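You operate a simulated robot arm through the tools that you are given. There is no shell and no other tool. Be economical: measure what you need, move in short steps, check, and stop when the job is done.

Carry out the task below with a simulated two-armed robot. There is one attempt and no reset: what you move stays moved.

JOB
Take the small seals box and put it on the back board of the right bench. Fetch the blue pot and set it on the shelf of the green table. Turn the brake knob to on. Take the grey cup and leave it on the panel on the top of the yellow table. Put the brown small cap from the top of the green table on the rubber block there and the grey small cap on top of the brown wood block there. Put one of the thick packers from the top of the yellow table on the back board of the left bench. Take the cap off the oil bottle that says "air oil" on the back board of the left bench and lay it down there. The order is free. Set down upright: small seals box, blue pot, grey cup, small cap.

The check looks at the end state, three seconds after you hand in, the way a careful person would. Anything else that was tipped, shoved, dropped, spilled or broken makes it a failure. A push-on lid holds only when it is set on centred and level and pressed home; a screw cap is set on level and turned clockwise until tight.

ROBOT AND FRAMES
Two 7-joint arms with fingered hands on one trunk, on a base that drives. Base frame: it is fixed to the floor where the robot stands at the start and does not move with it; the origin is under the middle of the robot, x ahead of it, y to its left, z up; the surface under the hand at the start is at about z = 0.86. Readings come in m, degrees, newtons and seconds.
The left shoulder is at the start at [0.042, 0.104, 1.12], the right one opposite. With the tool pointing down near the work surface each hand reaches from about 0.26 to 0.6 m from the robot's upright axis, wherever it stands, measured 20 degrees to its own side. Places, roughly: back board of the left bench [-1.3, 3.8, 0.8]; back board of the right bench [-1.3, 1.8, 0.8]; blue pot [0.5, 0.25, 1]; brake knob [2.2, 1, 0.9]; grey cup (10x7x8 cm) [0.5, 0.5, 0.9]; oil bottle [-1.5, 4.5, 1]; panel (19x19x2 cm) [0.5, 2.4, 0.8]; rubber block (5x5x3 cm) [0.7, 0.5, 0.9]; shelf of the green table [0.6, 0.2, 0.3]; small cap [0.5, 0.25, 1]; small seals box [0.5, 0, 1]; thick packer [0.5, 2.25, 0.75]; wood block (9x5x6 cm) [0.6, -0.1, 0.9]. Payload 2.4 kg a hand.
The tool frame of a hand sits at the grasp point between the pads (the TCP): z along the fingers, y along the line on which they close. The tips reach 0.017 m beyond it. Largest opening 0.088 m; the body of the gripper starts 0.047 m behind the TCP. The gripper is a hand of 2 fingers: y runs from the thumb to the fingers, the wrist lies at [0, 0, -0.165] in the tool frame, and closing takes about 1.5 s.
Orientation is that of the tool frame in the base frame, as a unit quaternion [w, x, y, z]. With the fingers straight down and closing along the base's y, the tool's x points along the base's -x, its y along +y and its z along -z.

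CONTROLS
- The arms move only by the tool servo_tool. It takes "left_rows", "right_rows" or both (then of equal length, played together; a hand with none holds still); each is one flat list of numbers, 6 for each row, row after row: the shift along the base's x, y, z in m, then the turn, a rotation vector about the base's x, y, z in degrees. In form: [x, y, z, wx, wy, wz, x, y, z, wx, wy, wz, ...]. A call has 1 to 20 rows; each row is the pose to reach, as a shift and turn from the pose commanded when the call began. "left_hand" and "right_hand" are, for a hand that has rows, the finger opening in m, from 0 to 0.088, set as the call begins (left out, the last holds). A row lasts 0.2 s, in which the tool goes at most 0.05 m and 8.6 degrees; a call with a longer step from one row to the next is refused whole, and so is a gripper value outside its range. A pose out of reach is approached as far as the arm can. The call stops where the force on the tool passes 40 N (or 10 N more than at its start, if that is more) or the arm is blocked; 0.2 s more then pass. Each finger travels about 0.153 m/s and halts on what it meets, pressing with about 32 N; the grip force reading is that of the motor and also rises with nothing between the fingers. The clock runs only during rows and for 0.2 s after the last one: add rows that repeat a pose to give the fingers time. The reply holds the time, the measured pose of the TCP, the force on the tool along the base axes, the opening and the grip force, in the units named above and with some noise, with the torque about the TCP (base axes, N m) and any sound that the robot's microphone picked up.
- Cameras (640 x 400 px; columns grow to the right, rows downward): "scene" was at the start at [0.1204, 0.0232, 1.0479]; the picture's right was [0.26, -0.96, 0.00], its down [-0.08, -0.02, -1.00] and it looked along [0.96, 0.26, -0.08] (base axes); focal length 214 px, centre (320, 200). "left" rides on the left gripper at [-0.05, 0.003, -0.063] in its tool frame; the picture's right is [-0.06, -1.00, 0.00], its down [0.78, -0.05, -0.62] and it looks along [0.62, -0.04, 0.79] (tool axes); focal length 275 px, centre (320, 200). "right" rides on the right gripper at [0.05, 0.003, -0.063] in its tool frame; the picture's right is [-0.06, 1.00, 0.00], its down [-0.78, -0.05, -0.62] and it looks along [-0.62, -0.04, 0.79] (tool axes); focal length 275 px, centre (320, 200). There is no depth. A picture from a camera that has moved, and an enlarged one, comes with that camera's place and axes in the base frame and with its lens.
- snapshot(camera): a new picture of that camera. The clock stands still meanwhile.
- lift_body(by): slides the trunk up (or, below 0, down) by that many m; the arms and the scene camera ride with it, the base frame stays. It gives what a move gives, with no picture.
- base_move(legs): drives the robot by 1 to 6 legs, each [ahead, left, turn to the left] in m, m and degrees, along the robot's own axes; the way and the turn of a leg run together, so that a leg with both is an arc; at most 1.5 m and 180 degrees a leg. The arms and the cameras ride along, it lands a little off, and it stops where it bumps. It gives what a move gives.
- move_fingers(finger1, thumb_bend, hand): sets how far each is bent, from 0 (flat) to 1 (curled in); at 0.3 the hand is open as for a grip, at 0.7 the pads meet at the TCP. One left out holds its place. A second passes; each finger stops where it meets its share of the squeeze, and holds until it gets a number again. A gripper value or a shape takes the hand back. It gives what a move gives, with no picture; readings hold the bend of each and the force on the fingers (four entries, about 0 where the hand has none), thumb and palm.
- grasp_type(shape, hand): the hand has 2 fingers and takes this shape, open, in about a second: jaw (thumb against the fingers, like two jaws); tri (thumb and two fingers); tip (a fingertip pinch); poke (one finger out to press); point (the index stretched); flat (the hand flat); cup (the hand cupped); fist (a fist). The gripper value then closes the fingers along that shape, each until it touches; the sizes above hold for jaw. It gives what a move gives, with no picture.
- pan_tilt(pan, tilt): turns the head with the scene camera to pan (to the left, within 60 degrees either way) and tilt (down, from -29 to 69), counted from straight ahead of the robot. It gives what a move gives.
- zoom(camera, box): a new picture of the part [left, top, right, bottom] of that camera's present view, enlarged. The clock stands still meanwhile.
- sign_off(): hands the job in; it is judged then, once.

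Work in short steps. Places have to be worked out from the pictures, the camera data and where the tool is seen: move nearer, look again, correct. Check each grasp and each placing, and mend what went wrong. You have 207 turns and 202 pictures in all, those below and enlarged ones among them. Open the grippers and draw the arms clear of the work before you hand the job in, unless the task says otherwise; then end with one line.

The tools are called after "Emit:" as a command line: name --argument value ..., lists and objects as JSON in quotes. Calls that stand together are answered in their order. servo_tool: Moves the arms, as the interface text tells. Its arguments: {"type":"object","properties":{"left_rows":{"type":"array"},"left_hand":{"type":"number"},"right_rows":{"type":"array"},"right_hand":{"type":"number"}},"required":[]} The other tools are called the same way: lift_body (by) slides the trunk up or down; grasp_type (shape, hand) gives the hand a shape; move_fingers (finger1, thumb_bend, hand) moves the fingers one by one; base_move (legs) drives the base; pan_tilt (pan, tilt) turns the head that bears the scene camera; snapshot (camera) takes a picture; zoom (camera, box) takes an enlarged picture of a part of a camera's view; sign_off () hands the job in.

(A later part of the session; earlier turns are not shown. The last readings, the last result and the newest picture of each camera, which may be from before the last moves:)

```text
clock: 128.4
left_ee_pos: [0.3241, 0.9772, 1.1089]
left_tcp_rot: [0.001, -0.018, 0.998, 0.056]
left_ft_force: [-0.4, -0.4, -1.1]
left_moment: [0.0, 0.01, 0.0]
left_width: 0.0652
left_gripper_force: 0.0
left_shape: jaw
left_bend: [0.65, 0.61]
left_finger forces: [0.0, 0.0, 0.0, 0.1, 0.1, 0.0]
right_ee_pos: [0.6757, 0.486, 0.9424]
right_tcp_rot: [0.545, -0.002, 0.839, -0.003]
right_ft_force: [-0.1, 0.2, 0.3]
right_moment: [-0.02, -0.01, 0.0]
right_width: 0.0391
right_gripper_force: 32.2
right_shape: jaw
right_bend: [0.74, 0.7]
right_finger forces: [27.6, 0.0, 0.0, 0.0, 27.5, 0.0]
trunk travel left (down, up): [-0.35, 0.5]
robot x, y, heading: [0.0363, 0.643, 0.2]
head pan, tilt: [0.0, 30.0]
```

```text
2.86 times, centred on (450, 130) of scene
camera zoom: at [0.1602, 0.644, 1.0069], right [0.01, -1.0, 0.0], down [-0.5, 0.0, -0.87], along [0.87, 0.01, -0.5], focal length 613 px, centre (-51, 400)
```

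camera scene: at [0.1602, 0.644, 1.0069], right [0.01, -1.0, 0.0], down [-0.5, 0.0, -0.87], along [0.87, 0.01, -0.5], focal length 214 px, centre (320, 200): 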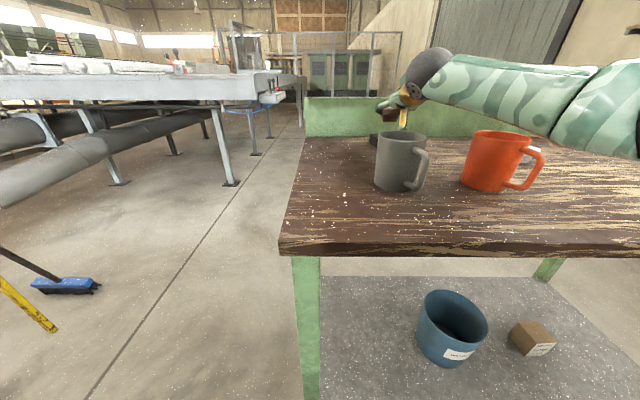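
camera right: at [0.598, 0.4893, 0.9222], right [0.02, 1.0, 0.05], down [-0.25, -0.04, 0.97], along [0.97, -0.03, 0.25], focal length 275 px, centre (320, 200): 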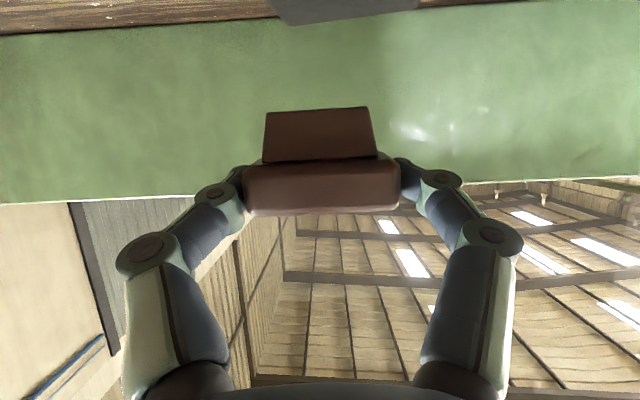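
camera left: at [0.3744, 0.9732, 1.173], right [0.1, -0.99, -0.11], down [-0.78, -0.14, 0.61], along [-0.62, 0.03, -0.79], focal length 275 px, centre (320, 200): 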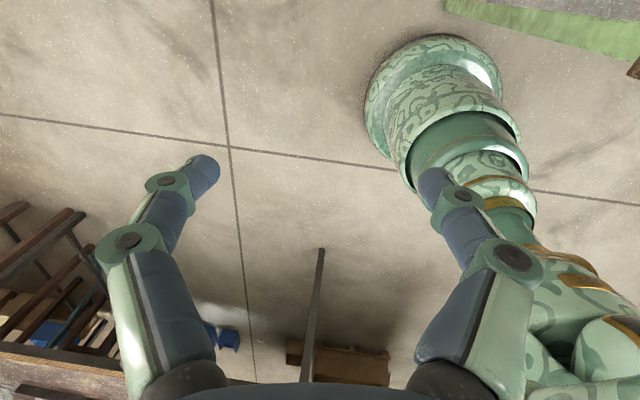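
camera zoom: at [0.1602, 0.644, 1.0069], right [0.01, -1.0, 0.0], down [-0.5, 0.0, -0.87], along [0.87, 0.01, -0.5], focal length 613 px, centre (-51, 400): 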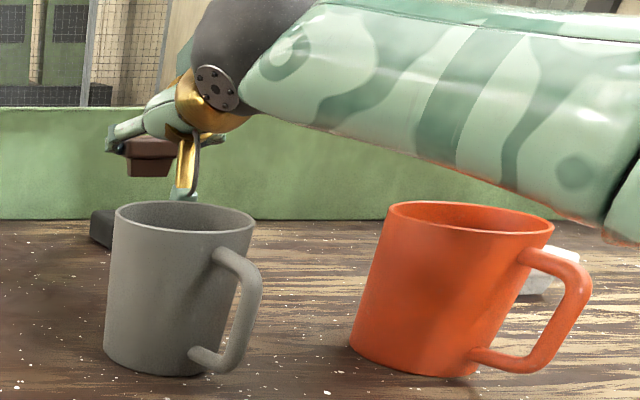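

The cap is level and the block needs +6 mm in y. The right elbow is low over the white cap, so I'll raise the trunk 0.08 and lower the hand relative to it.

Emit:
lift_body --by 0.08

Emit:
servo_tool --right_rows '[0, 0.006, -0.03, 0, 0, 0, 0, 0.006, -0.06, 0, 0, 0, 0, 0.006, -0.09, 0, 0, 0, 0, 0.006, -0.1, 0, 0, 0]'

Emit:
zoom --camera "scene" --box '[340, 60, 560, 200]'

Emit:
zoom --camera "right" --box '[220, 0, 480, 180]'

```text
clock: 129.6
left_ee_pos: [0.3232, 0.9778, 1.1918]
left_tcp_rot: [0.0, -0.018, 0.998, 0.056]
left_ft_force: [0.4, 0.0, -0.2]
left_moment: [0.0, 0.02, 0.04]
left_width: 0.0649
left_gripper_force: 0.1
left_shape: jaw
left_bend: [0.65, 0.61]
left_finger forces: [0.0, 0.0, 0.1, 0.0, 0.0, 0.0]
right_ee_pos: [0.6771, 0.4868, 1.0237]
right_tcp_rot: [0.544, -0.003, 0.839, -0.002]
right_ft_force: [1.3, 0.7, 0.4]
right_moment: [-0.02, 0.02, 0.01]
right_width: 0.039
right_gripper_force: 32.2
right_shape: jaw
right_bend: [0.74, 0.7]
right_finger forces: [27.5, 0.0, 0.0, 0.0, 27.6, 0.1]
trunk travel left (down, up): [-0.43, 0.42]
robot x, y, heading: [0.0377, 0.6452, 0.3]
head pan, tilt: [0.0, 30.0]
```

```text
clock: 130.6
left_ee_pos: [0.325, 0.977, 1.1917]
left_tcp_rot: [0.001, -0.019, 0.998, 0.057]
left_ft_force: [-0.5, 0.5, -0.6]
left_moment: [-0.04, 0.03, 0.0]
left_width: 0.0652
left_gripper_force: 0.1
left_shape: jaw
left_bend: [0.65, 0.61]
left_finger forces: [0.0, 0.1, 0.0, 0.0, 0.0, 0.0]
right_ee_pos: [0.6773, 0.4943, 0.9216]
right_tcp_rot: [0.546, -0.004, 0.838, -0.001]
right_ft_force: [0.6, -0.2, 0.3]
right_moment: [0.0, -0.01, -0.01]
right_width: 0.0392
right_gripper_force: 31.7
right_shape: jaw
right_bend: [0.74, 0.7]
right_finger forces: [27.5, 0.0, 0.0, 0.0, 27.5, 0.0]
trunk travel left (down, up): [-0.43, 0.42]
robot x, y, heading: [0.0375, 0.6446, 0.4]
head pan, tilt: [0.0, 30.0]
```

```text
2.86 times, centred on (450, 130) of scene
camera zoom: at [0.1581, 0.6441, 1.0874], right [0.01, -1.0, 0.0], down [-0.5, 0.0, -0.87], along [0.87, 0.01, -0.5], focal length 613 px, centre (-51, 400)
```

zoom: 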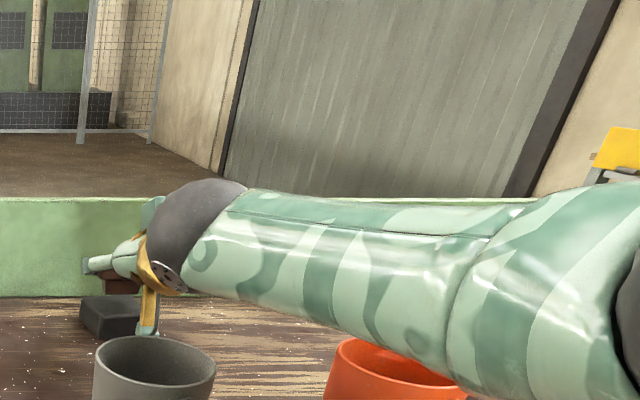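

```text
2.22 times, centred on (350, 90) of right
camera zoom: at [0.5994, 0.4963, 0.9019], right [0.02, 1.0, 0.05], down [-0.25, -0.04, 0.97], along [0.97, -0.03, 0.25], focal length 612 px, centre (253, 444)
```

zoom: 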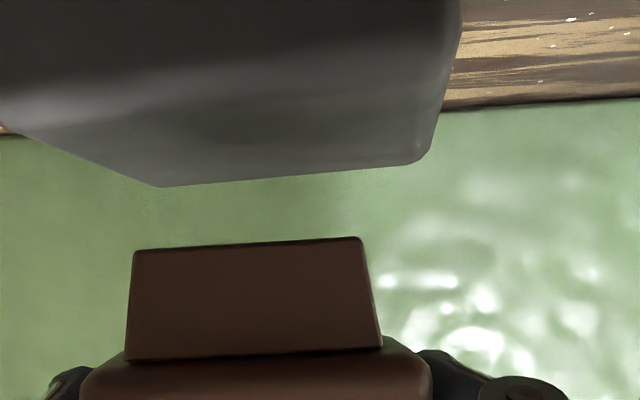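

Aligned within a few mm. Lower in small steps to contact.

Emit:
servo_tool --right_rows '[0, 0.001, -0.004, 0, 0, 0, 0, 0.001, -0.008, 0, 0, 0, 0, 0.001, -0.011, 0, 0, 0, 0, 0.001, -0.011, 0, 0, 0]'

Emit:
zoom --camera "right" --box '[220, 0, 480, 180]'

```text
clock: 131.6
left_ee_pos: [0.325, 0.9787, 1.193]
left_tcp_rot: [0.001, -0.019, 0.998, 0.055]
left_ft_force: [0.3, -0.1, 0.7]
left_moment: [0.02, 0.02, -0.02]
left_width: 0.0649
left_gripper_force: 0.1
left_shape: jaw
left_bend: [0.65, 0.61]
left_finger forces: [0.1, 0.0, 0.0, 0.0, 0.0, 0.0]
right_ee_pos: [0.676, 0.496, 0.9119]
right_tcp_rot: [0.544, -0.002, 0.839, -0.003]
right_ft_force: [0.1, -0.1, -0.5]
right_moment: [-0.01, -0.04, -0.01]
right_width: 0.0393
right_gripper_force: 31.6
right_shape: jaw
right_bend: [0.74, 0.7]
right_finger forces: [27.5, 0.0, 0.0, 0.0, 27.5, 0.0]
trunk travel left (down, up): [-0.43, 0.42]
robot x, y, heading: [0.0391, 0.6484, 0.5]
head pan, tilt: [0.0, 30.0]
```

```text
2.22 times, centred on (350, 90) of right
camera zoom: at [0.5994, 0.497, 0.8917], right [0.02, 1.0, 0.05], down [-0.25, -0.04, 0.97], along [0.97, -0.03, 0.25], focal length 612 px, centre (253, 444)
```

zoom: 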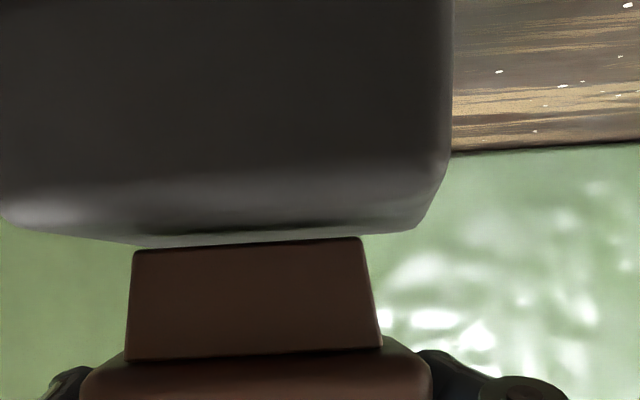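

Emit:
servo_tool --right_rows '[0, 0, -0.003, 0, 0, 0, 0, 0, -0.006, 0, 0, 0, 0, 0, -0.006, 0, 0, 0]'

Emit:
zoom --camera "right" --box '[220, 0, 480, 180]'

```text
clock: 132.4
left_ee_pos: [0.3219, 0.9778, 1.1913]
left_tcp_rot: [0.002, -0.019, 0.998, 0.055]
left_ft_force: [-0.1, -0.6, -0.1]
left_moment: [-0.02, 0.0, -0.03]
left_width: 0.065
left_gripper_force: 0.0
left_shape: jaw
left_bend: [0.65, 0.61]
left_finger forces: [0.1, 0.0, 0.1, 0.0, 0.1, 0.1]
right_ee_pos: [0.6766, 0.4948, 0.9091]
right_tcp_rot: [0.547, -0.004, 0.837, -0.001]
right_ft_force: [-1.8, -0.4, 12.9]
right_moment: [0.0, -0.11, -0.04]
right_width: 0.0397
right_gripper_force: 31.9
right_shape: jaw
right_bend: [0.75, 0.71]
right_finger forces: [27.7, 0.1, 0.0, 0.0, 27.9, 0.1]
trunk travel left (down, up): [-0.43, 0.42]
robot x, y, heading: [0.0377, 0.6429, 0.4]
head pan, tilt: [0.0, 30.0]
```

```text
2.22 times, centred on (350, 90) of right
camera zoom: at [0.5993, 0.497, 0.8879], right [0.02, 1.0, 0.05], down [-0.25, -0.04, 0.97], along [0.97, -0.03, 0.25], focal length 612 px, centre (253, 444)
```

zoom: 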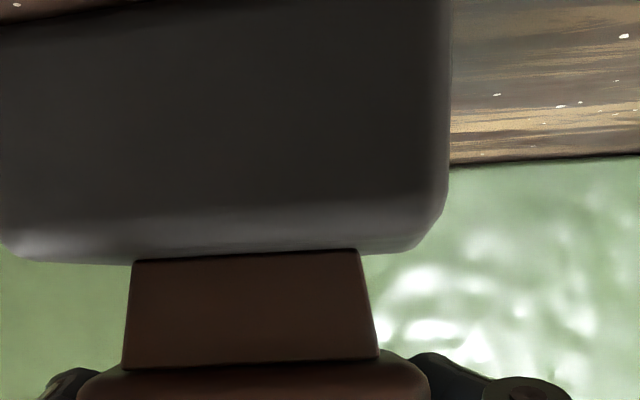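

Firm contact (13 N). Open, and back the hand out along its own axis.

Emit:
servo_tool --right_rows '[0, 0, 0.001, 0, 0, 0, 0, 0, 0.001, 0, 0, 0, 0, 0, 0.001, 0, 0, 0, -0.02, 0, 0.01, 0, 0, 0, -0.05, 0, 0.025, 0, 0, 0, -0.08, 0, 0.05, 0, 0, 0, -0.1, 0, 0.08, 0, 0, 0, -0.1, 0, 0.12, 0, 0, 0]' --right_hand 0.075

Emit:
snapshot --camera "right"

Emit:
snapshot --camera "scene"

```text
clock: 134.2
left_ee_pos: [0.3248, 0.9791, 1.1911]
left_tcp_rot: [0.001, -0.018, 0.998, 0.056]
left_ft_force: [0.0, 0.5, -0.8]
left_moment: [0.04, 0.01, 0.0]
left_width: 0.0653
left_gripper_force: 0.1
left_shape: jaw
left_bend: [0.65, 0.61]
left_finger forces: [0.0, 0.0, 0.0, 0.0, 0.1, 0.1]
right_ee_pos: [0.5761, 0.4964, 1.025]
right_tcp_rot: [0.545, -0.003, 0.839, -0.002]
right_ft_force: [0.2, 0.1, 0.0]
right_moment: [-0.01, 0.0, 0.01]
right_width: 0.0748
right_gripper_force: 0.0
right_shape: jaw
right_bend: [0.54, 0.5]
right_finger forces: [0.0, 0.0, 0.1, 0.1, 0.0, 0.1]
trunk travel left (down, up): [-0.43, 0.42]
robot x, y, heading: [0.0353, 0.6465, 0.5]
head pan, tilt: [0.0, 30.0]
```

```text
101 pictures are left
camera right: at [0.4992, 0.4978, 1.0056], right [0.02, 1.0, 0.05], down [-0.25, -0.04, 0.97], along [0.97, -0.03, 0.25], focal length 275 px, centre (320, 200)
```

right: 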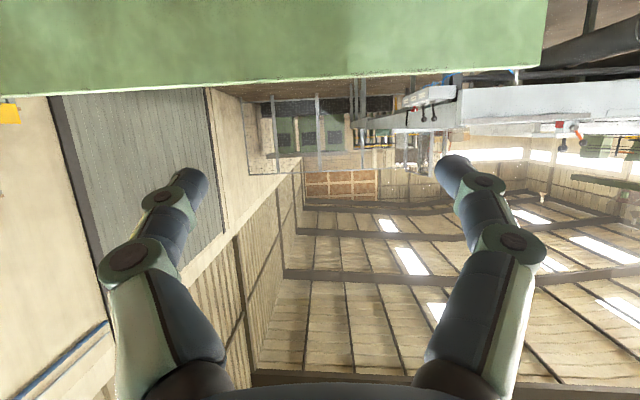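

```text
100 pictures are left
camera scene: at [0.158, 0.6441, 1.0874], right [0.01, -1.0, 0.0], down [-0.5, 0.0, -0.87], along [0.87, 0.01, -0.5], focal length 214 px, centre (320, 200)
```

scene: 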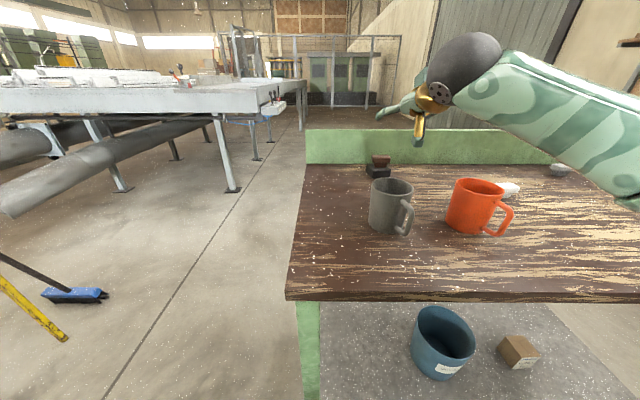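

Emit:
zoom --camera "scene" --box '[340, 135, 440, 200]'

```text
6.15 times, centred on (390, 168) of scene
camera zoom: at [0.158, 0.6441, 1.0874], right [0.01, -1.0, 0.0], down [-0.5, 0.0, -0.87], along [0.87, 0.01, -0.5], focal length 1320 px, centre (-111, 400)
```

zoom: 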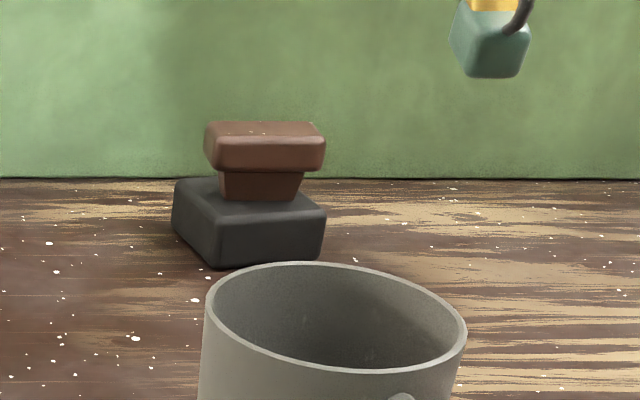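

The brown cap stands upright and centred on the rubber block. Next the grey cap: raise the right hand, ease pitch to −40°, and shift the base right.

Emit:
servo_tool --right_rows '[-0.01, 0, 0.03, 0, 7, 0, -0.02, 0, 0.06, 0, 14, 0, -0.03, 0, 0.08, 0, 21, 0, -0.04, 0, 0.08, 0, 26, 0]'

Emit:
base_move --legs '[[0.04, -0.44, 0]]'

Emit:
snapshot --camera "right"

Emit:
snapshot --camera "scene"

```text
clock: 135.2
left_ee_pos: [0.3246, 0.9777, 1.1919]
left_tcp_rot: [0.001, -0.018, 0.998, 0.056]
left_ft_force: [0.1, -0.4, -0.2]
left_moment: [0.01, 0.01, 0.02]
left_width: 0.0648
left_gripper_force: 0.0
left_shape: jaw
left_bend: [0.65, 0.61]
left_finger forces: [0.1, 0.1, 0.1, 0.1, 0.0, 0.0]
right_ee_pos: [0.5367, 0.4953, 1.1047]
right_tcp_rot: [0.341, -0.004, 0.94, -0.001]
right_ft_force: [0.3, -1.0, -0.2]
right_moment: [0.02, -0.02, -0.03]
right_width: 0.0752
right_gripper_force: 0.2
right_shape: jaw
right_bend: [0.54, 0.5]
right_finger forces: [0.0, 0.0, 0.0, 0.0, 0.0, 0.1]
trunk travel left (down, up): [-0.43, 0.42]
robot x, y, heading: [0.037, 0.6383, 0.5]
head pan, tilt: [0.0, 30.0]
```

```text
clock: 137.9
left_ee_pos: [0.3681, 0.5349, 1.193]
left_tcp_rot: [0.0, -0.021, 0.998, 0.057]
left_ft_force: [-0.7, -0.2, 0.4]
left_moment: [0.03, 0.0, 0.02]
left_width: 0.0648
left_gripper_force: 0.0
left_shape: jaw
left_bend: [0.65, 0.61]
left_finger forces: [0.0, 0.0, 0.0, 0.0, 0.0, 0.0]
right_ee_pos: [0.5802, 0.0533, 1.1044]
right_tcp_rot: [0.342, -0.005, 0.94, 0.0]
right_ft_force: [-0.3, -0.2, 0.0]
right_moment: [-0.01, 0.0, -0.01]
right_width: 0.0751
right_gripper_force: 0.0
right_shape: jaw
right_bend: [0.54, 0.5]
right_finger forces: [0.0, 0.0, 0.0, 0.0, 0.0, 0.0]
trunk travel left (down, up): [-0.43, 0.42]
robot x, y, heading: [0.0839, 0.2011, 0.5]
head pan, tilt: [0.0, 30.0]
```

```text
98 pictures are left
camera right: at [0.5035, 0.0544, 1.121], right [0.04, 1.0, 0.04], down [0.2, -0.04, 0.98], along [0.98, -0.03, -0.2], focal length 275 px, centre (320, 200)
```

right: 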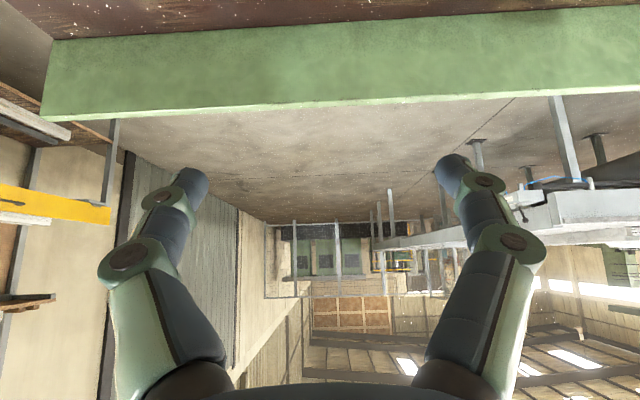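

```text
97 pictures are left
camera scene: at [0.2024, 0.2002, 1.0874], right [0.01, -1.0, 0.0], down [-0.5, -0.01, -0.87], along [0.87, 0.01, -0.5], focal length 214 px, centre (320, 200)
```

scene: 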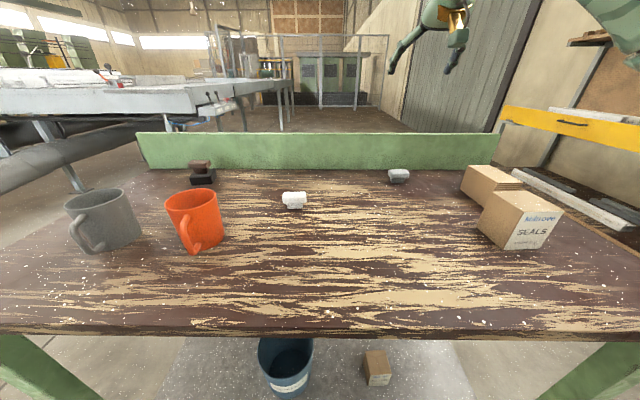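

Emit:
zoom --camera "scene" --box '[370, 145, 580, 265]'

```text
3.05 times, centred on (475, 205) of scene
camera zoom: at [0.2024, 0.2002, 1.0874], right [0.01, -1.0, 0.0], down [-0.5, -0.01, -0.87], along [0.87, 0.01, -0.5], focal length 654 px, centre (-152, 185)
```

zoom: 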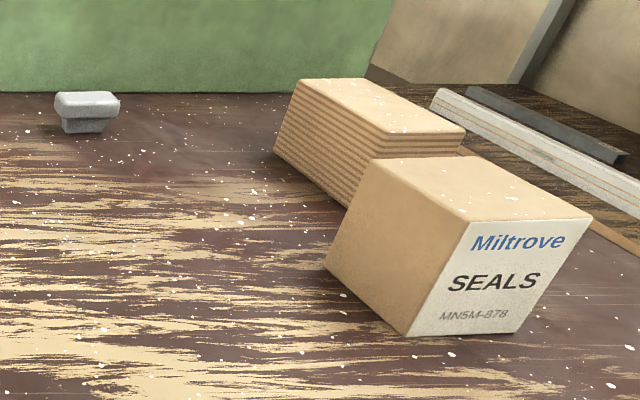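

Grey cap ≈(0.687, 0.016), yawed ~15°; wood block top centre ≈(0.60, −0.141). Move nearer, lower the trunk, and bring the right hand over it with pitch −20°, yaw +15°.

Emit:
base_move --legs '[[0.025, 0, 0]]'

Emit:
lift_body --by -0.08

Emit:
servo_tool --right_rows '[0.02, -0.01, 0, -0.8, 6.6, 4.9, 0.04, -0.02, 0, -1.7, 13.2, 9.8, 0.06, -0.03, 0, -2.6, 19.9, 14.8, 0.075, -0.037, 0, -2.6, 19.9, 14.8, 0.075, -0.037, -0.04, -2.6, 19.9, 14.8, 0.075, -0.037, -0.07, -2.6, 19.9, 14.8, 0.075, -0.037, -0.07, -2.6, 19.9, 14.8]'

Emit:
snapshot --camera "right"

Emit:
zoom --camera "scene" --box '[340, 80, 540, 205]'

```text
clock: 138.7
left_ee_pos: [0.3931, 0.5342, 1.1913]
left_tcp_rot: [0.0, -0.021, 0.998, 0.055]
left_ft_force: [0.0, 0.1, 1.0]
left_moment: [-0.01, 0.0, 0.01]
left_width: 0.0651
left_gripper_force: 0.1
left_shape: jaw
left_bend: [0.65, 0.61]
left_finger forces: [0.0, 0.0, 0.0, 0.0, 0.1, 0.1]
right_ee_pos: [0.6072, 0.0532, 1.1047]
right_tcp_rot: [0.342, -0.005, 0.94, 0.0]
right_ft_force: [0.7, -0.1, 0.1]
right_moment: [0.03, 0.02, 0.02]
right_width: 0.0749
right_gripper_force: 0.0
right_shape: jaw
right_bend: [0.54, 0.5]
right_finger forces: [0.1, 0.0, 0.0, 0.0, 0.0, 0.1]
trunk travel left (down, up): [-0.43, 0.42]
robot x, y, heading: [0.1067, 0.1996, 0.5]
head pan, tilt: [0.0, 30.0]
```

```text
clock: 139.9
left_ee_pos: [0.3934, 0.5351, 1.1123]
left_tcp_rot: [0.0, -0.02, 0.998, 0.056]
left_ft_force: [0.1, 0.1, 0.3]
left_moment: [-0.02, -0.03, 0.01]
left_width: 0.0649
left_gripper_force: 0.2
left_shape: jaw
left_bend: [0.65, 0.61]
left_finger forces: [0.0, 0.0, 0.0, 0.0, 0.0, 0.0]
right_ee_pos: [0.6062, 0.0524, 1.0249]
right_tcp_rot: [0.342, -0.005, 0.94, 0.0]
right_ft_force: [-0.6, 0.0, 0.6]
right_moment: [-0.01, -0.02, 0.0]
right_width: 0.0747
right_gripper_force: 0.1
right_shape: jaw
right_bend: [0.54, 0.5]
right_finger forces: [0.0, 0.0, 0.0, 0.0, 0.0, 0.0]
trunk travel left (down, up): [-0.35, 0.5]
robot x, y, heading: [0.1057, 0.1992, 0.8]
head pan, tilt: [0.0, 30.0]
```

```text
clock: 141.5
left_ee_pos: [0.3933, 0.5354, 1.112]
left_tcp_rot: [0.001, -0.02, 0.998, 0.056]
left_ft_force: [-1.3, -0.5, -0.6]
left_moment: [-0.01, -0.01, -0.02]
left_width: 0.0649
left_gripper_force: 0.1
left_shape: jaw
left_bend: [0.65, 0.61]
left_finger forces: [0.0, 0.0, 0.0, 0.0, 0.1, 0.1]
right_ee_pos: [0.6818, 0.0165, 0.9557]
right_tcp_rot: [0.172, -0.133, 0.976, 0.022]
right_ft_force: [-0.2, -0.3, 0.0]
right_moment: [0.01, 0.02, 0.01]
right_width: 0.0747
right_gripper_force: 0.0
right_shape: jaw
right_bend: [0.54, 0.5]
right_finger forces: [0.1, 0.1, 0.0, 0.0, 0.0, 0.0]
trunk travel left (down, up): [-0.35, 0.5]
robot x, y, heading: [0.1053, 0.2008, 0.5]
head pan, tilt: [0.0, 30.0]
```

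```text
95 pictures are left
camera right: at [0.617, 0.0006, 0.9981], right [-0.21, 0.98, 0.02], down [0.52, 0.09, 0.85], along [0.83, 0.19, -0.53], focal length 275 px, centre (320, 200)
```

right: 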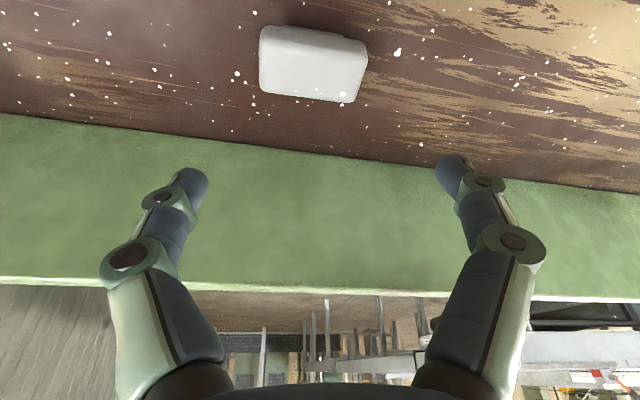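

```text
3.20 times, centred on (440, 142) of scene
camera zoom: at [0.23, 0.2007, 1.0069], right [0.01, -1.0, 0.0], down [-0.5, -0.01, -0.87], along [0.87, 0.01, -0.5], focal length 686 px, centre (-64, 384)
```

zoom: 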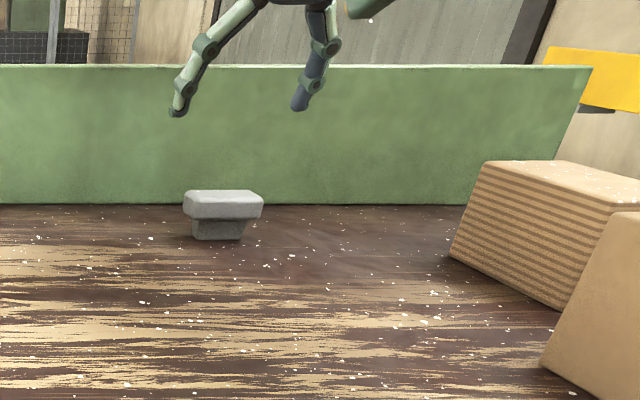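

The cap's edges match the y direction in perspective, so yaw should be ≈0–4°. Correct yaw by −11° and descend onto (0.683, 0.0145).

Emit:
servo_tool --right_rows '[0, -0.001, -0.01, 0, 0, -6, -0.001, -0.002, -0.03, 0, 0, -11, -0.001, -0.002, -0.05, 0, 0, -11, -0.001, -0.002, -0.067, 0, 0, -11, -0.001, -0.002, -0.067, 0, 0, -11]'

Emit:
servo_tool --right_rows '[0, 0, 0, 0, 0, 0, 0, 0, 0, 0, 0, 0, 0, 0, 0, 0, 0, 0, 0, 0, 0, 0, 0, 0]' --right_hand 0.02

Emit:
snapshot --camera "right"

```text
clock: 142.7
left_ee_pos: [0.3924, 0.535, 1.112]
left_tcp_rot: [0.001, -0.019, 0.998, 0.056]
left_ft_force: [-0.1, -0.5, -0.3]
left_moment: [-0.03, 0.01, 0.01]
left_width: 0.0649
left_gripper_force: 0.0
left_shape: jaw
left_bend: [0.65, 0.61]
left_finger forces: [0.0, 0.1, 0.0, 0.0, 0.0, 0.0]
right_ee_pos: [0.6817, 0.0135, 0.8883]
right_tcp_rot: [0.173, -0.039, 0.984, 0.006]
right_ft_force: [0.5, -0.3, 0.1]
right_moment: [0.01, 0.02, -0.01]
right_width: 0.0748
right_gripper_force: 0.0
right_shape: jaw
right_bend: [0.54, 0.5]
right_finger forces: [0.0, 0.1, 0.0, 0.0, 0.0, 0.0]
trunk travel left (down, up): [-0.35, 0.5]
robot x, y, heading: [0.1083, 0.2006, 0.7]
head pan, tilt: [0.0, 30.0]
```

```text
clock: 143.7
left_ee_pos: [0.3933, 0.5349, 1.1117]
left_tcp_rot: [0.001, -0.02, 0.998, 0.055]
left_ft_force: [-0.3, -0.4, -0.9]
left_moment: [0.01, 0.0, 0.0]
left_width: 0.0646
left_gripper_force: 0.1
left_shape: jaw
left_bend: [0.65, 0.61]
left_finger forces: [0.0, 0.0, 0.0, 0.0, 0.0, 0.0]
right_ee_pos: [0.6799, 0.014, 0.8874]
right_tcp_rot: [0.174, -0.039, 0.984, 0.006]
right_ft_force: [0.6, -0.1, -1.2]
right_moment: [-0.01, 0.0, -0.02]
right_width: 0.0392
right_gripper_force: 31.4
right_shape: jaw
right_bend: [0.73, 0.7]
right_finger forces: [27.1, 0.1, 0.0, 0.0, 27.1, 0.1]
trunk travel left (down, up): [-0.35, 0.5]
robot x, y, heading: [0.1098, 0.2031, 0.8]
head pan, tilt: [0.0, 30.0]
```

```text
93 pictures are left
camera right: at [0.6137, 0.0107, 0.9305], right [-0.02, 1.0, 0.02], down [0.53, -0.01, 0.85], along [0.85, 0.03, -0.53], focal length 275 px, centre (320, 200)
```

right: 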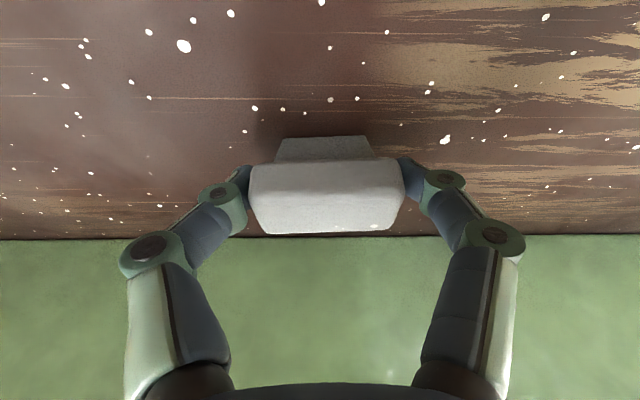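

Good grip on the ends (0.039 m). Lift, move over the wood block and look.

Emit:
servo_tool --right_rows '[0, 0, 0.04, 0, 0, 0, 0, 0, 0.08, 0, 0, 0, 0, 0, 0.11, 0, 0, 0, -0.02, -0.04, 0.11, 0, 0, 0, -0.04, -0.08, 0.11, 0, 0, 0, -0.06, -0.12, 0.11, 0, 0, 0, -0.08, -0.154, 0.11, 0, 0, 0, -0.08, -0.154, 0.11, 0, 0, 0]'

Emit:
snapshot --camera "right"

Emit:
zoom --camera "scene" --box '[400, 60, 640, 210]'

```text
clock: 145.5
left_ee_pos: [0.3934, 0.5349, 1.1113]
left_tcp_rot: [0.001, -0.02, 0.998, 0.057]
left_ft_force: [-0.5, -0.2, 0.8]
left_moment: [-0.02, 0.01, -0.01]
left_width: 0.0651
left_gripper_force: 0.1
left_shape: jaw
left_bend: [0.65, 0.61]
left_finger forces: [0.0, 0.0, 0.0, 0.0, 0.0, 0.0]
right_ee_pos: [0.6017, -0.1415, 0.9974]
right_tcp_rot: [0.174, -0.039, 0.984, 0.007]
right_ft_force: [0.0, -0.8, -0.2]
right_moment: [0.01, 0.01, 0.01]
right_width: 0.0385
right_gripper_force: 31.8
right_shape: jaw
right_bend: [0.73, 0.71]
right_finger forces: [27.2, 0.1, 0.0, 0.0, 27.2, 0.0]
trunk travel left (down, up): [-0.35, 0.5]
robot x, y, heading: [0.1063, 0.1996, 0.4]
head pan, tilt: [0.0, 30.0]
```

```text
92 pictures are left
camera right: at [0.5342, -0.1452, 1.0391], right [-0.02, 1.0, 0.02], down [0.53, -0.01, 0.85], along [0.85, 0.03, -0.53], focal length 275 px, centre (320, 200)
```

right: 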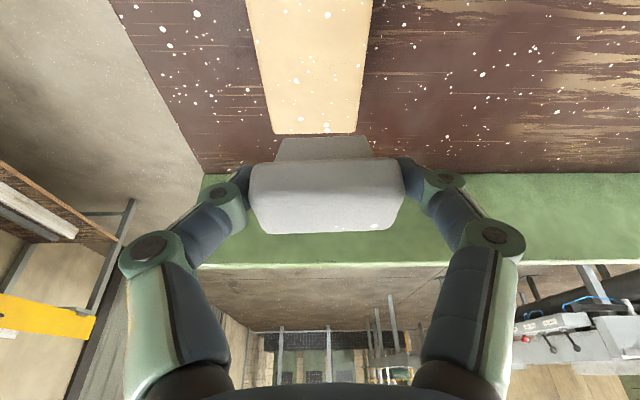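

```text
2.67 times, centred on (520, 135) of scene
camera zoom: at [0.23, 0.2006, 1.0069], right [0.01, -1.0, 0.0], down [-0.5, -0.01, -0.87], along [0.87, 0.01, -0.5], focal length 572 px, centre (-213, 373)
```

zoom: 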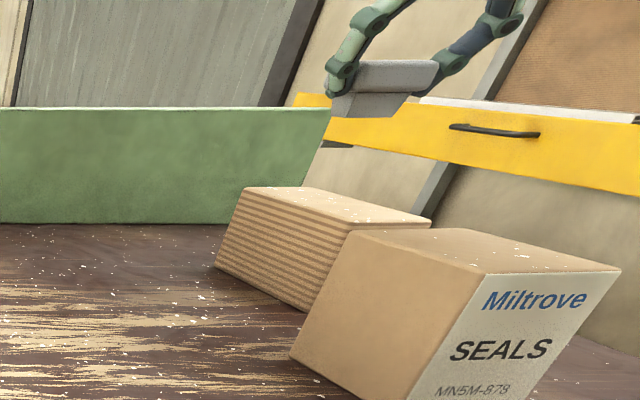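

Block's top spans x≈0.56–0.65, y≈−0.144; the cap is right over it. Lower to contact.

Emit:
servo_tool --right_rows '[0.002, -0.002, -0.02, 0, 0, 0, 0.002, -0.002, -0.04, 0, 0, 0, 0.002, -0.002, -0.046, 0, 0, 0, 0.002, -0.002, -0.05, 0, 0, 0, 0.002, -0.002, -0.05, 0, 0, 0]'

```text
clock: 146.7
left_ee_pos: [0.3926, 0.5348, 1.1122]
left_tcp_rot: [0.001, -0.02, 0.998, 0.055]
left_ft_force: [0.7, 0.9, 0.0]
left_moment: [-0.02, -0.03, 0.0]
left_width: 0.0648
left_gripper_force: 0.0
left_shape: jaw
left_bend: [0.65, 0.61]
left_finger forces: [0.0, 0.0, 0.0, 0.0, 0.0, 0.1]
right_ee_pos: [0.6029, -0.1423, 0.9475]
right_tcp_rot: [0.174, -0.038, 0.984, 0.006]
right_ft_force: [0.5, -0.1, -1.2]
right_moment: [0.0, 0.02, 0.01]
right_width: 0.0392
right_gripper_force: 32.3
right_shape: jaw
right_bend: [0.73, 0.71]
right_finger forces: [27.2, 0.0, 0.0, 0.0, 27.2, 0.1]
trunk travel left (down, up): [-0.35, 0.5]
robot x, y, heading: [0.1079, 0.1979, 0.4]
head pan, tilt: [0.0, 30.0]
```

Emit:
servo_tool --right_rows '[0, 0, -0.002, 0, 0, 0, 0, 0, -0.004, 0, 0, 0, 0, 0, -0.004, 0, 0, 0]'

Emit:
zoom --camera "scene" --box '[460, 90, 600, 180]'

```text
clock: 147.5
left_ee_pos: [0.3918, 0.5355, 1.1108]
left_tcp_rot: [0.001, -0.02, 0.998, 0.056]
left_ft_force: [0.3, 0.2, 0.1]
left_moment: [0.0, 0.0, -0.02]
left_width: 0.065
left_gripper_force: 0.2
left_shape: jaw
left_bend: [0.65, 0.61]
left_finger forces: [0.0, 0.0, 0.0, 0.0, 0.0, 0.0]
right_ee_pos: [0.6015, -0.1421, 0.9448]
right_tcp_rot: [0.175, -0.039, 0.984, 0.006]
right_ft_force: [0.9, 0.5, 7.6]
right_moment: [0.01, -0.08, -0.01]
right_width: 0.0396
right_gripper_force: 32.1
right_shape: jaw
right_bend: [0.75, 0.71]
right_finger forces: [27.6, 0.0, 0.0, 0.1, 27.9, 0.0]
trunk travel left (down, up): [-0.35, 0.5]
robot x, y, heading: [0.1058, 0.2008, 0.6]
head pan, tilt: [0.0, 30.0]
```

```text
4.44 times, centred on (530, 135) of scene
camera zoom: at [0.2297, 0.201, 1.007], right [0.01, -1.0, 0.0], down [-0.5, -0.01, -0.87], along [0.87, 0.01, -0.5], focal length 953 px, centre (-613, 489)
```

zoom: 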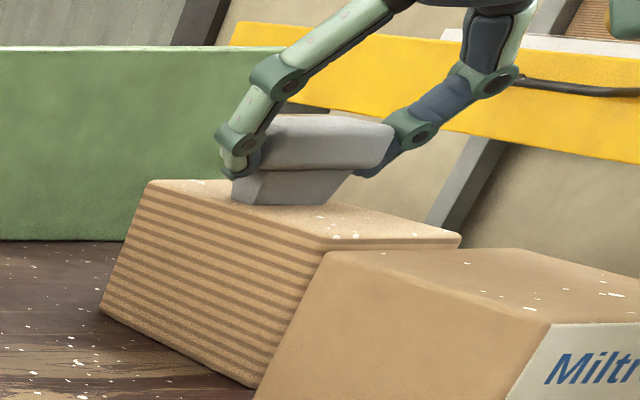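

Contact with 7.6 N and well on the block. Open and lift straight up.

Emit:
servo_tool --right_rows '[0, 0, 0, 0, 0, 0, 0, 0, 0, 0, 0, 0, 0, 0, 0, 0, 0, 0, 0, 0, 0.02, 0, 0, 0, 0, 0, 0.06, 0, 0, 0, 0, 0, 0.1, 0, 0, 0, 0, 0, 0.14, 0, 0, 0]' --right_hand 0.07

Emit:
zoom --camera "scene" --box '[400, 80, 640, 230]'

```text
clock: 149.1
left_ee_pos: [0.3932, 0.5359, 1.112]
left_tcp_rot: [0.001, -0.021, 0.998, 0.056]
left_ft_force: [0.4, -0.2, -0.2]
left_moment: [0.0, -0.03, -0.01]
left_width: 0.065
left_gripper_force: 0.1
left_shape: jaw
left_bend: [0.65, 0.61]
left_finger forces: [0.0, 0.1, 0.1, 0.1, 0.1, 0.0]
right_ee_pos: [0.6012, -0.143, 1.0848]
right_tcp_rot: [0.174, -0.039, 0.984, 0.006]
right_ft_force: [-0.3, 0.2, 1.2]
right_moment: [0.01, 0.0, 0.04]
right_width: 0.0702
right_gripper_force: 0.1
right_shape: jaw
right_bend: [0.6, 0.56]
right_finger forces: [0.1, 0.1, 0.0, 0.0, 0.1, 0.1]
trunk travel left (down, up): [-0.35, 0.5]
robot x, y, heading: [0.1049, 0.2004, 0.6]
head pan, tilt: [0.0, 30.0]
```

```text
2.67 times, centred on (520, 155) of scene
camera zoom: at [0.23, 0.2007, 1.0069], right [0.01, -1.0, 0.0], down [-0.5, -0.01, -0.87], along [0.87, 0.01, -0.5], focal length 572 px, centre (-213, 320)
```

zoom: 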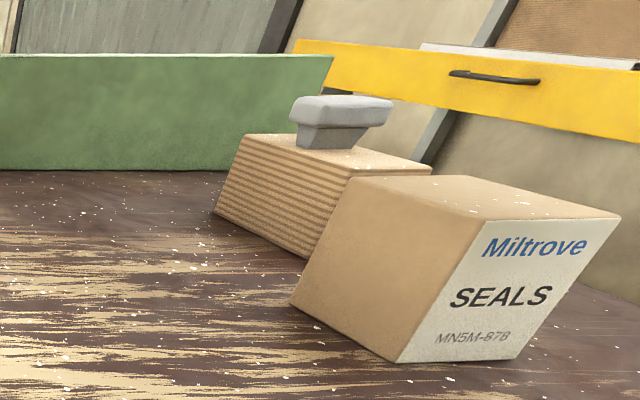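

Grey cap stands on the wood block. Next the seals box: x 0.45–0.508, y −0.136…−0.070, top ≈0.928. Bring the right hand vertical above it.

Emit:
servo_tool --right_rows '[-0.03, 0.01, 0, -0.2, 6.6, -1.5, -0.06, 0.02, 0, -0.4, 13.3, -3, -0.09, 0.03, 0, -0.7, 20, -4.5, -0.122, 0.04, 0, -0.7, 20, -4.5, -0.122, 0.04, -0.04, -0.7, 20, -4.5, -0.122, 0.04, -0.07, -0.7, 20, -4.5, -0.122, 0.04, -0.07, -0.7, 20, -4.5]' --right_hand 0.088

Emit:
snapshot --camera "right"

```text
clock: 150.7
left_ee_pos: [0.3935, 0.5347, 1.1122]
left_tcp_rot: [0.0, -0.019, 0.998, 0.056]
left_ft_force: [-0.6, -0.6, -0.4]
left_moment: [0.0, -0.01, -0.01]
left_width: 0.0648
left_gripper_force: 0.0
left_shape: jaw
left_bend: [0.65, 0.61]
left_finger forces: [0.0, 0.0, 0.0, 0.0, 0.0, 0.0]
right_ee_pos: [0.4812, -0.1023, 1.0121]
right_tcp_rot: [0.0, 0.001, 1.0, 0.0]
right_ft_force: [-0.2, -1.5, 0.4]
right_moment: [-0.01, -0.02, -0.02]
right_width: 0.0879
right_gripper_force: 0.0
right_shape: jaw
right_bend: [0.3, 0.3]
right_finger forces: [0.0, 0.0, 0.0, 0.0, 0.0, 0.0]
trunk travel left (down, up): [-0.35, 0.5]
robot x, y, heading: [0.1049, 0.198, 0.7]
head pan, tilt: [0.0, 30.0]
```

```text
88 pictures are left
camera right: at [0.4313, -0.1006, 1.0761], right [0.06, 1.0, 0.0], down [0.78, -0.05, 0.62], along [0.62, -0.04, -0.79], focal length 275 px, centre (320, 200)
```

right: 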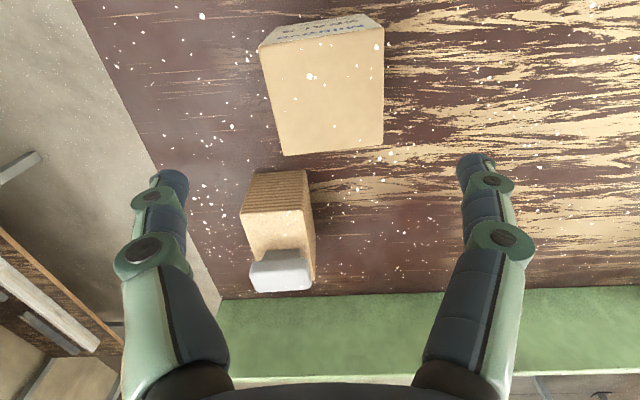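

Box top centre ≈(0.477, −0.100), yaw ≈+6°. Turn slightly, go down and close.

Emit:
servo_tool --right_rows '[-0.004, 0.002, -0.02, 0, 0, 6, -0.004, 0.002, -0.06, 0, 0, 6, -0.004, 0.002, -0.09, 0, 0, 6, -0.004, 0.002, -0.113, 0, 0, 6, -0.004, 0.002, -0.113, 0, 0, 6]'

Emit:
servo_tool --right_rows '[0, 0, 0, 0, 0, 0, 0, 0, 0, 0, 0, 0, 0, 0, 0, 0, 0, 0]' --right_hand 0.04

Emit:
servo_tool --right_rows '[0, 0, 0.03, 0, 0, 0, 0, 0, 0.07, 0, 0, 0, 0, 0, 0.11, 0, 0, 0, 0, 0, 0.15, 0, 0, 0]'

Emit:
snapshot --camera "scene"

```text
clock: 151.9
left_ee_pos: [0.393, 0.5359, 1.1127]
left_tcp_rot: [0.0, -0.02, 0.998, 0.056]
left_ft_force: [1.0, 0.6, -0.8]
left_moment: [-0.03, 0.01, 0.04]
left_width: 0.0649
left_gripper_force: 0.1
left_shape: jaw
left_bend: [0.65, 0.61]
left_finger forces: [0.0, 0.0, 0.0, 0.0, 0.1, 0.0]
right_ee_pos: [0.4771, -0.0994, 0.9016]
right_tcp_rot: [0.001, -0.052, 0.999, 0.001]
right_ft_force: [0.8, -3.0, 13.4]
right_moment: [-0.08, 0.02, -0.01]
right_width: 0.0877
right_gripper_force: 0.2
right_shape: jaw
right_bend: [0.3, 0.3]
right_finger forces: [2.8, 0.0, 0.0, 0.0, 8.3, 0.0]
trunk travel left (down, up): [-0.35, 0.5]
robot x, y, heading: [0.1026, 0.1972, 0.8]
head pan, tilt: [0.0, 30.0]
```

```text
clock: 152.7
left_ee_pos: [0.3915, 0.5347, 1.1122]
left_tcp_rot: [0.001, -0.021, 0.998, 0.055]
left_ft_force: [-0.7, -0.2, 0.0]
left_moment: [0.03, 0.0, 0.01]
left_width: 0.0648
left_gripper_force: 0.0
left_shape: jaw
left_bend: [0.65, 0.61]
left_finger forces: [0.0, 0.0, 0.1, 0.0, 0.1, 0.0]
right_ee_pos: [0.4754, -0.0986, 0.9005]
right_tcp_rot: [0.001, -0.052, 0.999, 0.0]
right_ft_force: [1.5, 0.1, 11.3]
right_moment: [-0.08, 0.02, -0.03]
right_width: 0.0562
right_gripper_force: 31.8
right_shape: jaw
right_bend: [0.7, 0.68]
right_finger forces: [31.6, 0.1, 0.0, 0.0, 32.9, 0.1]
trunk travel left (down, up): [-0.35, 0.5]
robot x, y, heading: [0.1082, 0.2008, 0.6]
head pan, tilt: [0.0, 30.0]
```

```text
clock: 153.7
left_ee_pos: [0.3936, 0.5353, 1.1125]
left_tcp_rot: [0.0, -0.021, 0.998, 0.055]
left_ft_force: [-0.1, 1.1, -0.3]
left_moment: [0.0, 0.01, -0.01]
left_width: 0.065
left_gripper_force: 0.0
left_shape: jaw
left_bend: [0.65, 0.61]
left_finger forces: [0.0, 0.0, 0.0, 0.0, 0.0, 0.0]
right_ee_pos: [0.4763, -0.0998, 1.0509]
right_tcp_rot: [-0.001, -0.052, 0.999, 0.0]
right_ft_force: [0.2, -0.4, -1.5]
right_moment: [0.02, -0.01, 0.01]
right_width: 0.0566
right_gripper_force: 32.1
right_shape: jaw
right_bend: [0.7, 0.68]
right_finger forces: [29.5, 0.0, 0.1, 0.1, 30.5, 0.0]
trunk travel left (down, up): [-0.35, 0.5]
robot x, y, heading: [0.1055, 0.202, 0.5]
head pan, tilt: [0.0, 30.0]
```

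```text
87 pictures are left
camera scene: at [0.23, 0.2007, 1.0069], right [0.01, -1.0, 0.0], down [-0.5, -0.01, -0.87], along [0.87, 0.01, -0.5], focal length 214 px, centre (320, 200)
```

scene: 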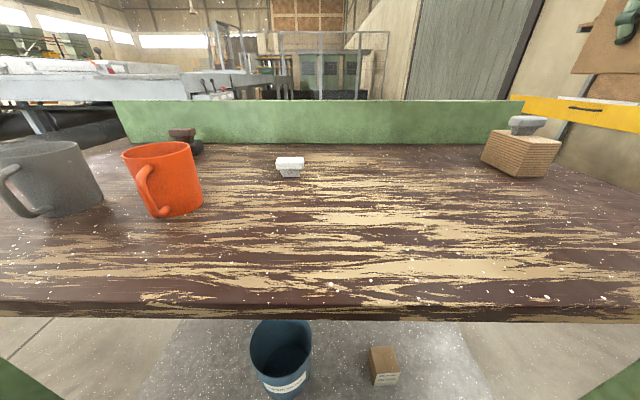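

Seals box held (box bottom ≈4.1 cm below TCP). Now the grey cup with the left hand: level it and move above the cup.

Emit:
servo_tool --left_rows '[0.02, -0.01, 0, -3.2, 0, -1.2, 0.04, -0.02, 0, -6.4, 0, -2.3, 0.07, -0.03, 0, -6.4, 0, -2.3, 0.07, -0.03, -0.03, -6.4, 0, -2.3]' --left_hand 0.088

Emit:
snapshot --camera "left"

```text
clock: 154.7
left_ee_pos: [0.4637, 0.504, 1.0824]
left_tcp_rot: [0.001, 0.0, 1.0, 0.0]
left_ft_force: [0.1, 0.3, 0.8]
left_moment: [0.01, 0.01, -0.02]
left_width: 0.0879
left_gripper_force: 0.1
left_shape: jaw
left_bend: [0.3, 0.3]
left_finger forces: [0.0, 0.1, 0.1, 0.1, 0.0, 0.0]
right_ee_pos: [0.4772, -0.1015, 1.0501]
right_tcp_rot: [0.0, -0.052, 0.999, 0.001]
right_ft_force: [-1.3, 0.6, -1.3]
right_moment: [-0.02, -0.04, 0.03]
right_width: 0.0563
right_gripper_force: 32.1
right_shape: jaw
right_bend: [0.7, 0.68]
right_finger forces: [29.6, 0.1, 0.0, 0.0, 30.3, 0.1]
trunk travel left (down, up): [-0.35, 0.5]
robot x, y, heading: [0.1081, 0.2002, 0.5]
head pan, tilt: [0.0, 30.0]
```

```text
86 pictures are left
camera left: at [0.5139, 0.5076, 1.1455], right [0.06, -1.0, 0.0], down [-0.78, -0.05, 0.62], along [-0.62, -0.04, -0.79], focal length 275 px, centre (320, 200)
```

left: 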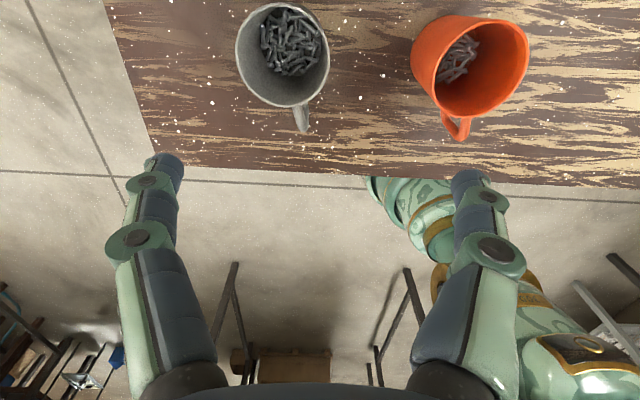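

The cup (with screws in it—keep it level) has rim centre ≈(0.471, 0.531). Move above it and check again lower.

Emit:
servo_tool --left_rows '[0.004, 0.02, -0.02, 0, 0, 0, 0.007, 0.027, -0.05, 0, 0, 0, 0.007, 0.027, -0.08, 0, 0, 0, 0.007, 0.027, -0.08, 0, 0, 0]'

Emit:
snapshot --camera "left"

```text
clock: 155.7
left_ee_pos: [0.4704, 0.5322, 1.0031]
left_tcp_rot: [0.001, 0.0, 1.0, 0.0]
left_ft_force: [0.5, 0.8, 0.5]
left_moment: [0.02, 0.0, 0.02]
left_width: 0.0878
left_gripper_force: 0.0
left_shape: jaw
left_bend: [0.3, 0.3]
left_finger forces: [0.1, 0.0, 0.0, 0.0, 0.0, 0.0]
right_ee_pos: [0.4766, -0.1015, 1.0512]
right_tcp_rot: [0.0, -0.052, 0.999, 0.0]
right_ft_force: [-0.2, 0.4, -1.3]
right_moment: [-0.03, 0.01, -0.01]
right_width: 0.0564
right_gripper_force: 32.2
right_shape: jaw
right_bend: [0.7, 0.68]
right_finger forces: [29.5, 0.0, 0.0, 0.0, 30.4, 0.0]
trunk travel left (down, up): [-0.35, 0.5]
robot x, y, heading: [0.106, 0.2012, 0.7]
head pan, tilt: [0.0, 30.0]
```

```text
85 pictures are left
camera left: at [0.5208, 0.5342, 1.0655], right [0.06, -1.0, 0.0], down [-0.79, -0.05, 0.62], along [-0.62, -0.04, -0.79], focal length 275 px, centre (320, 200)
```

left: 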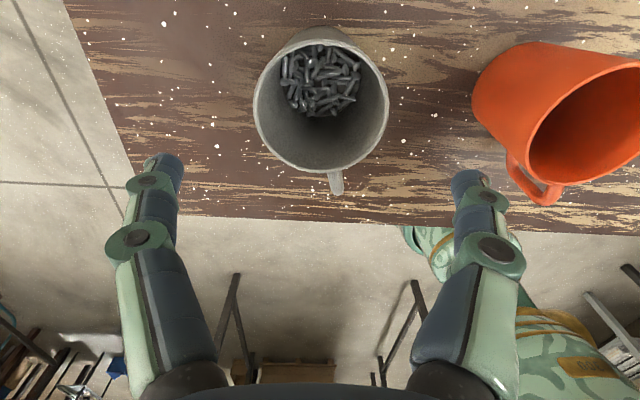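

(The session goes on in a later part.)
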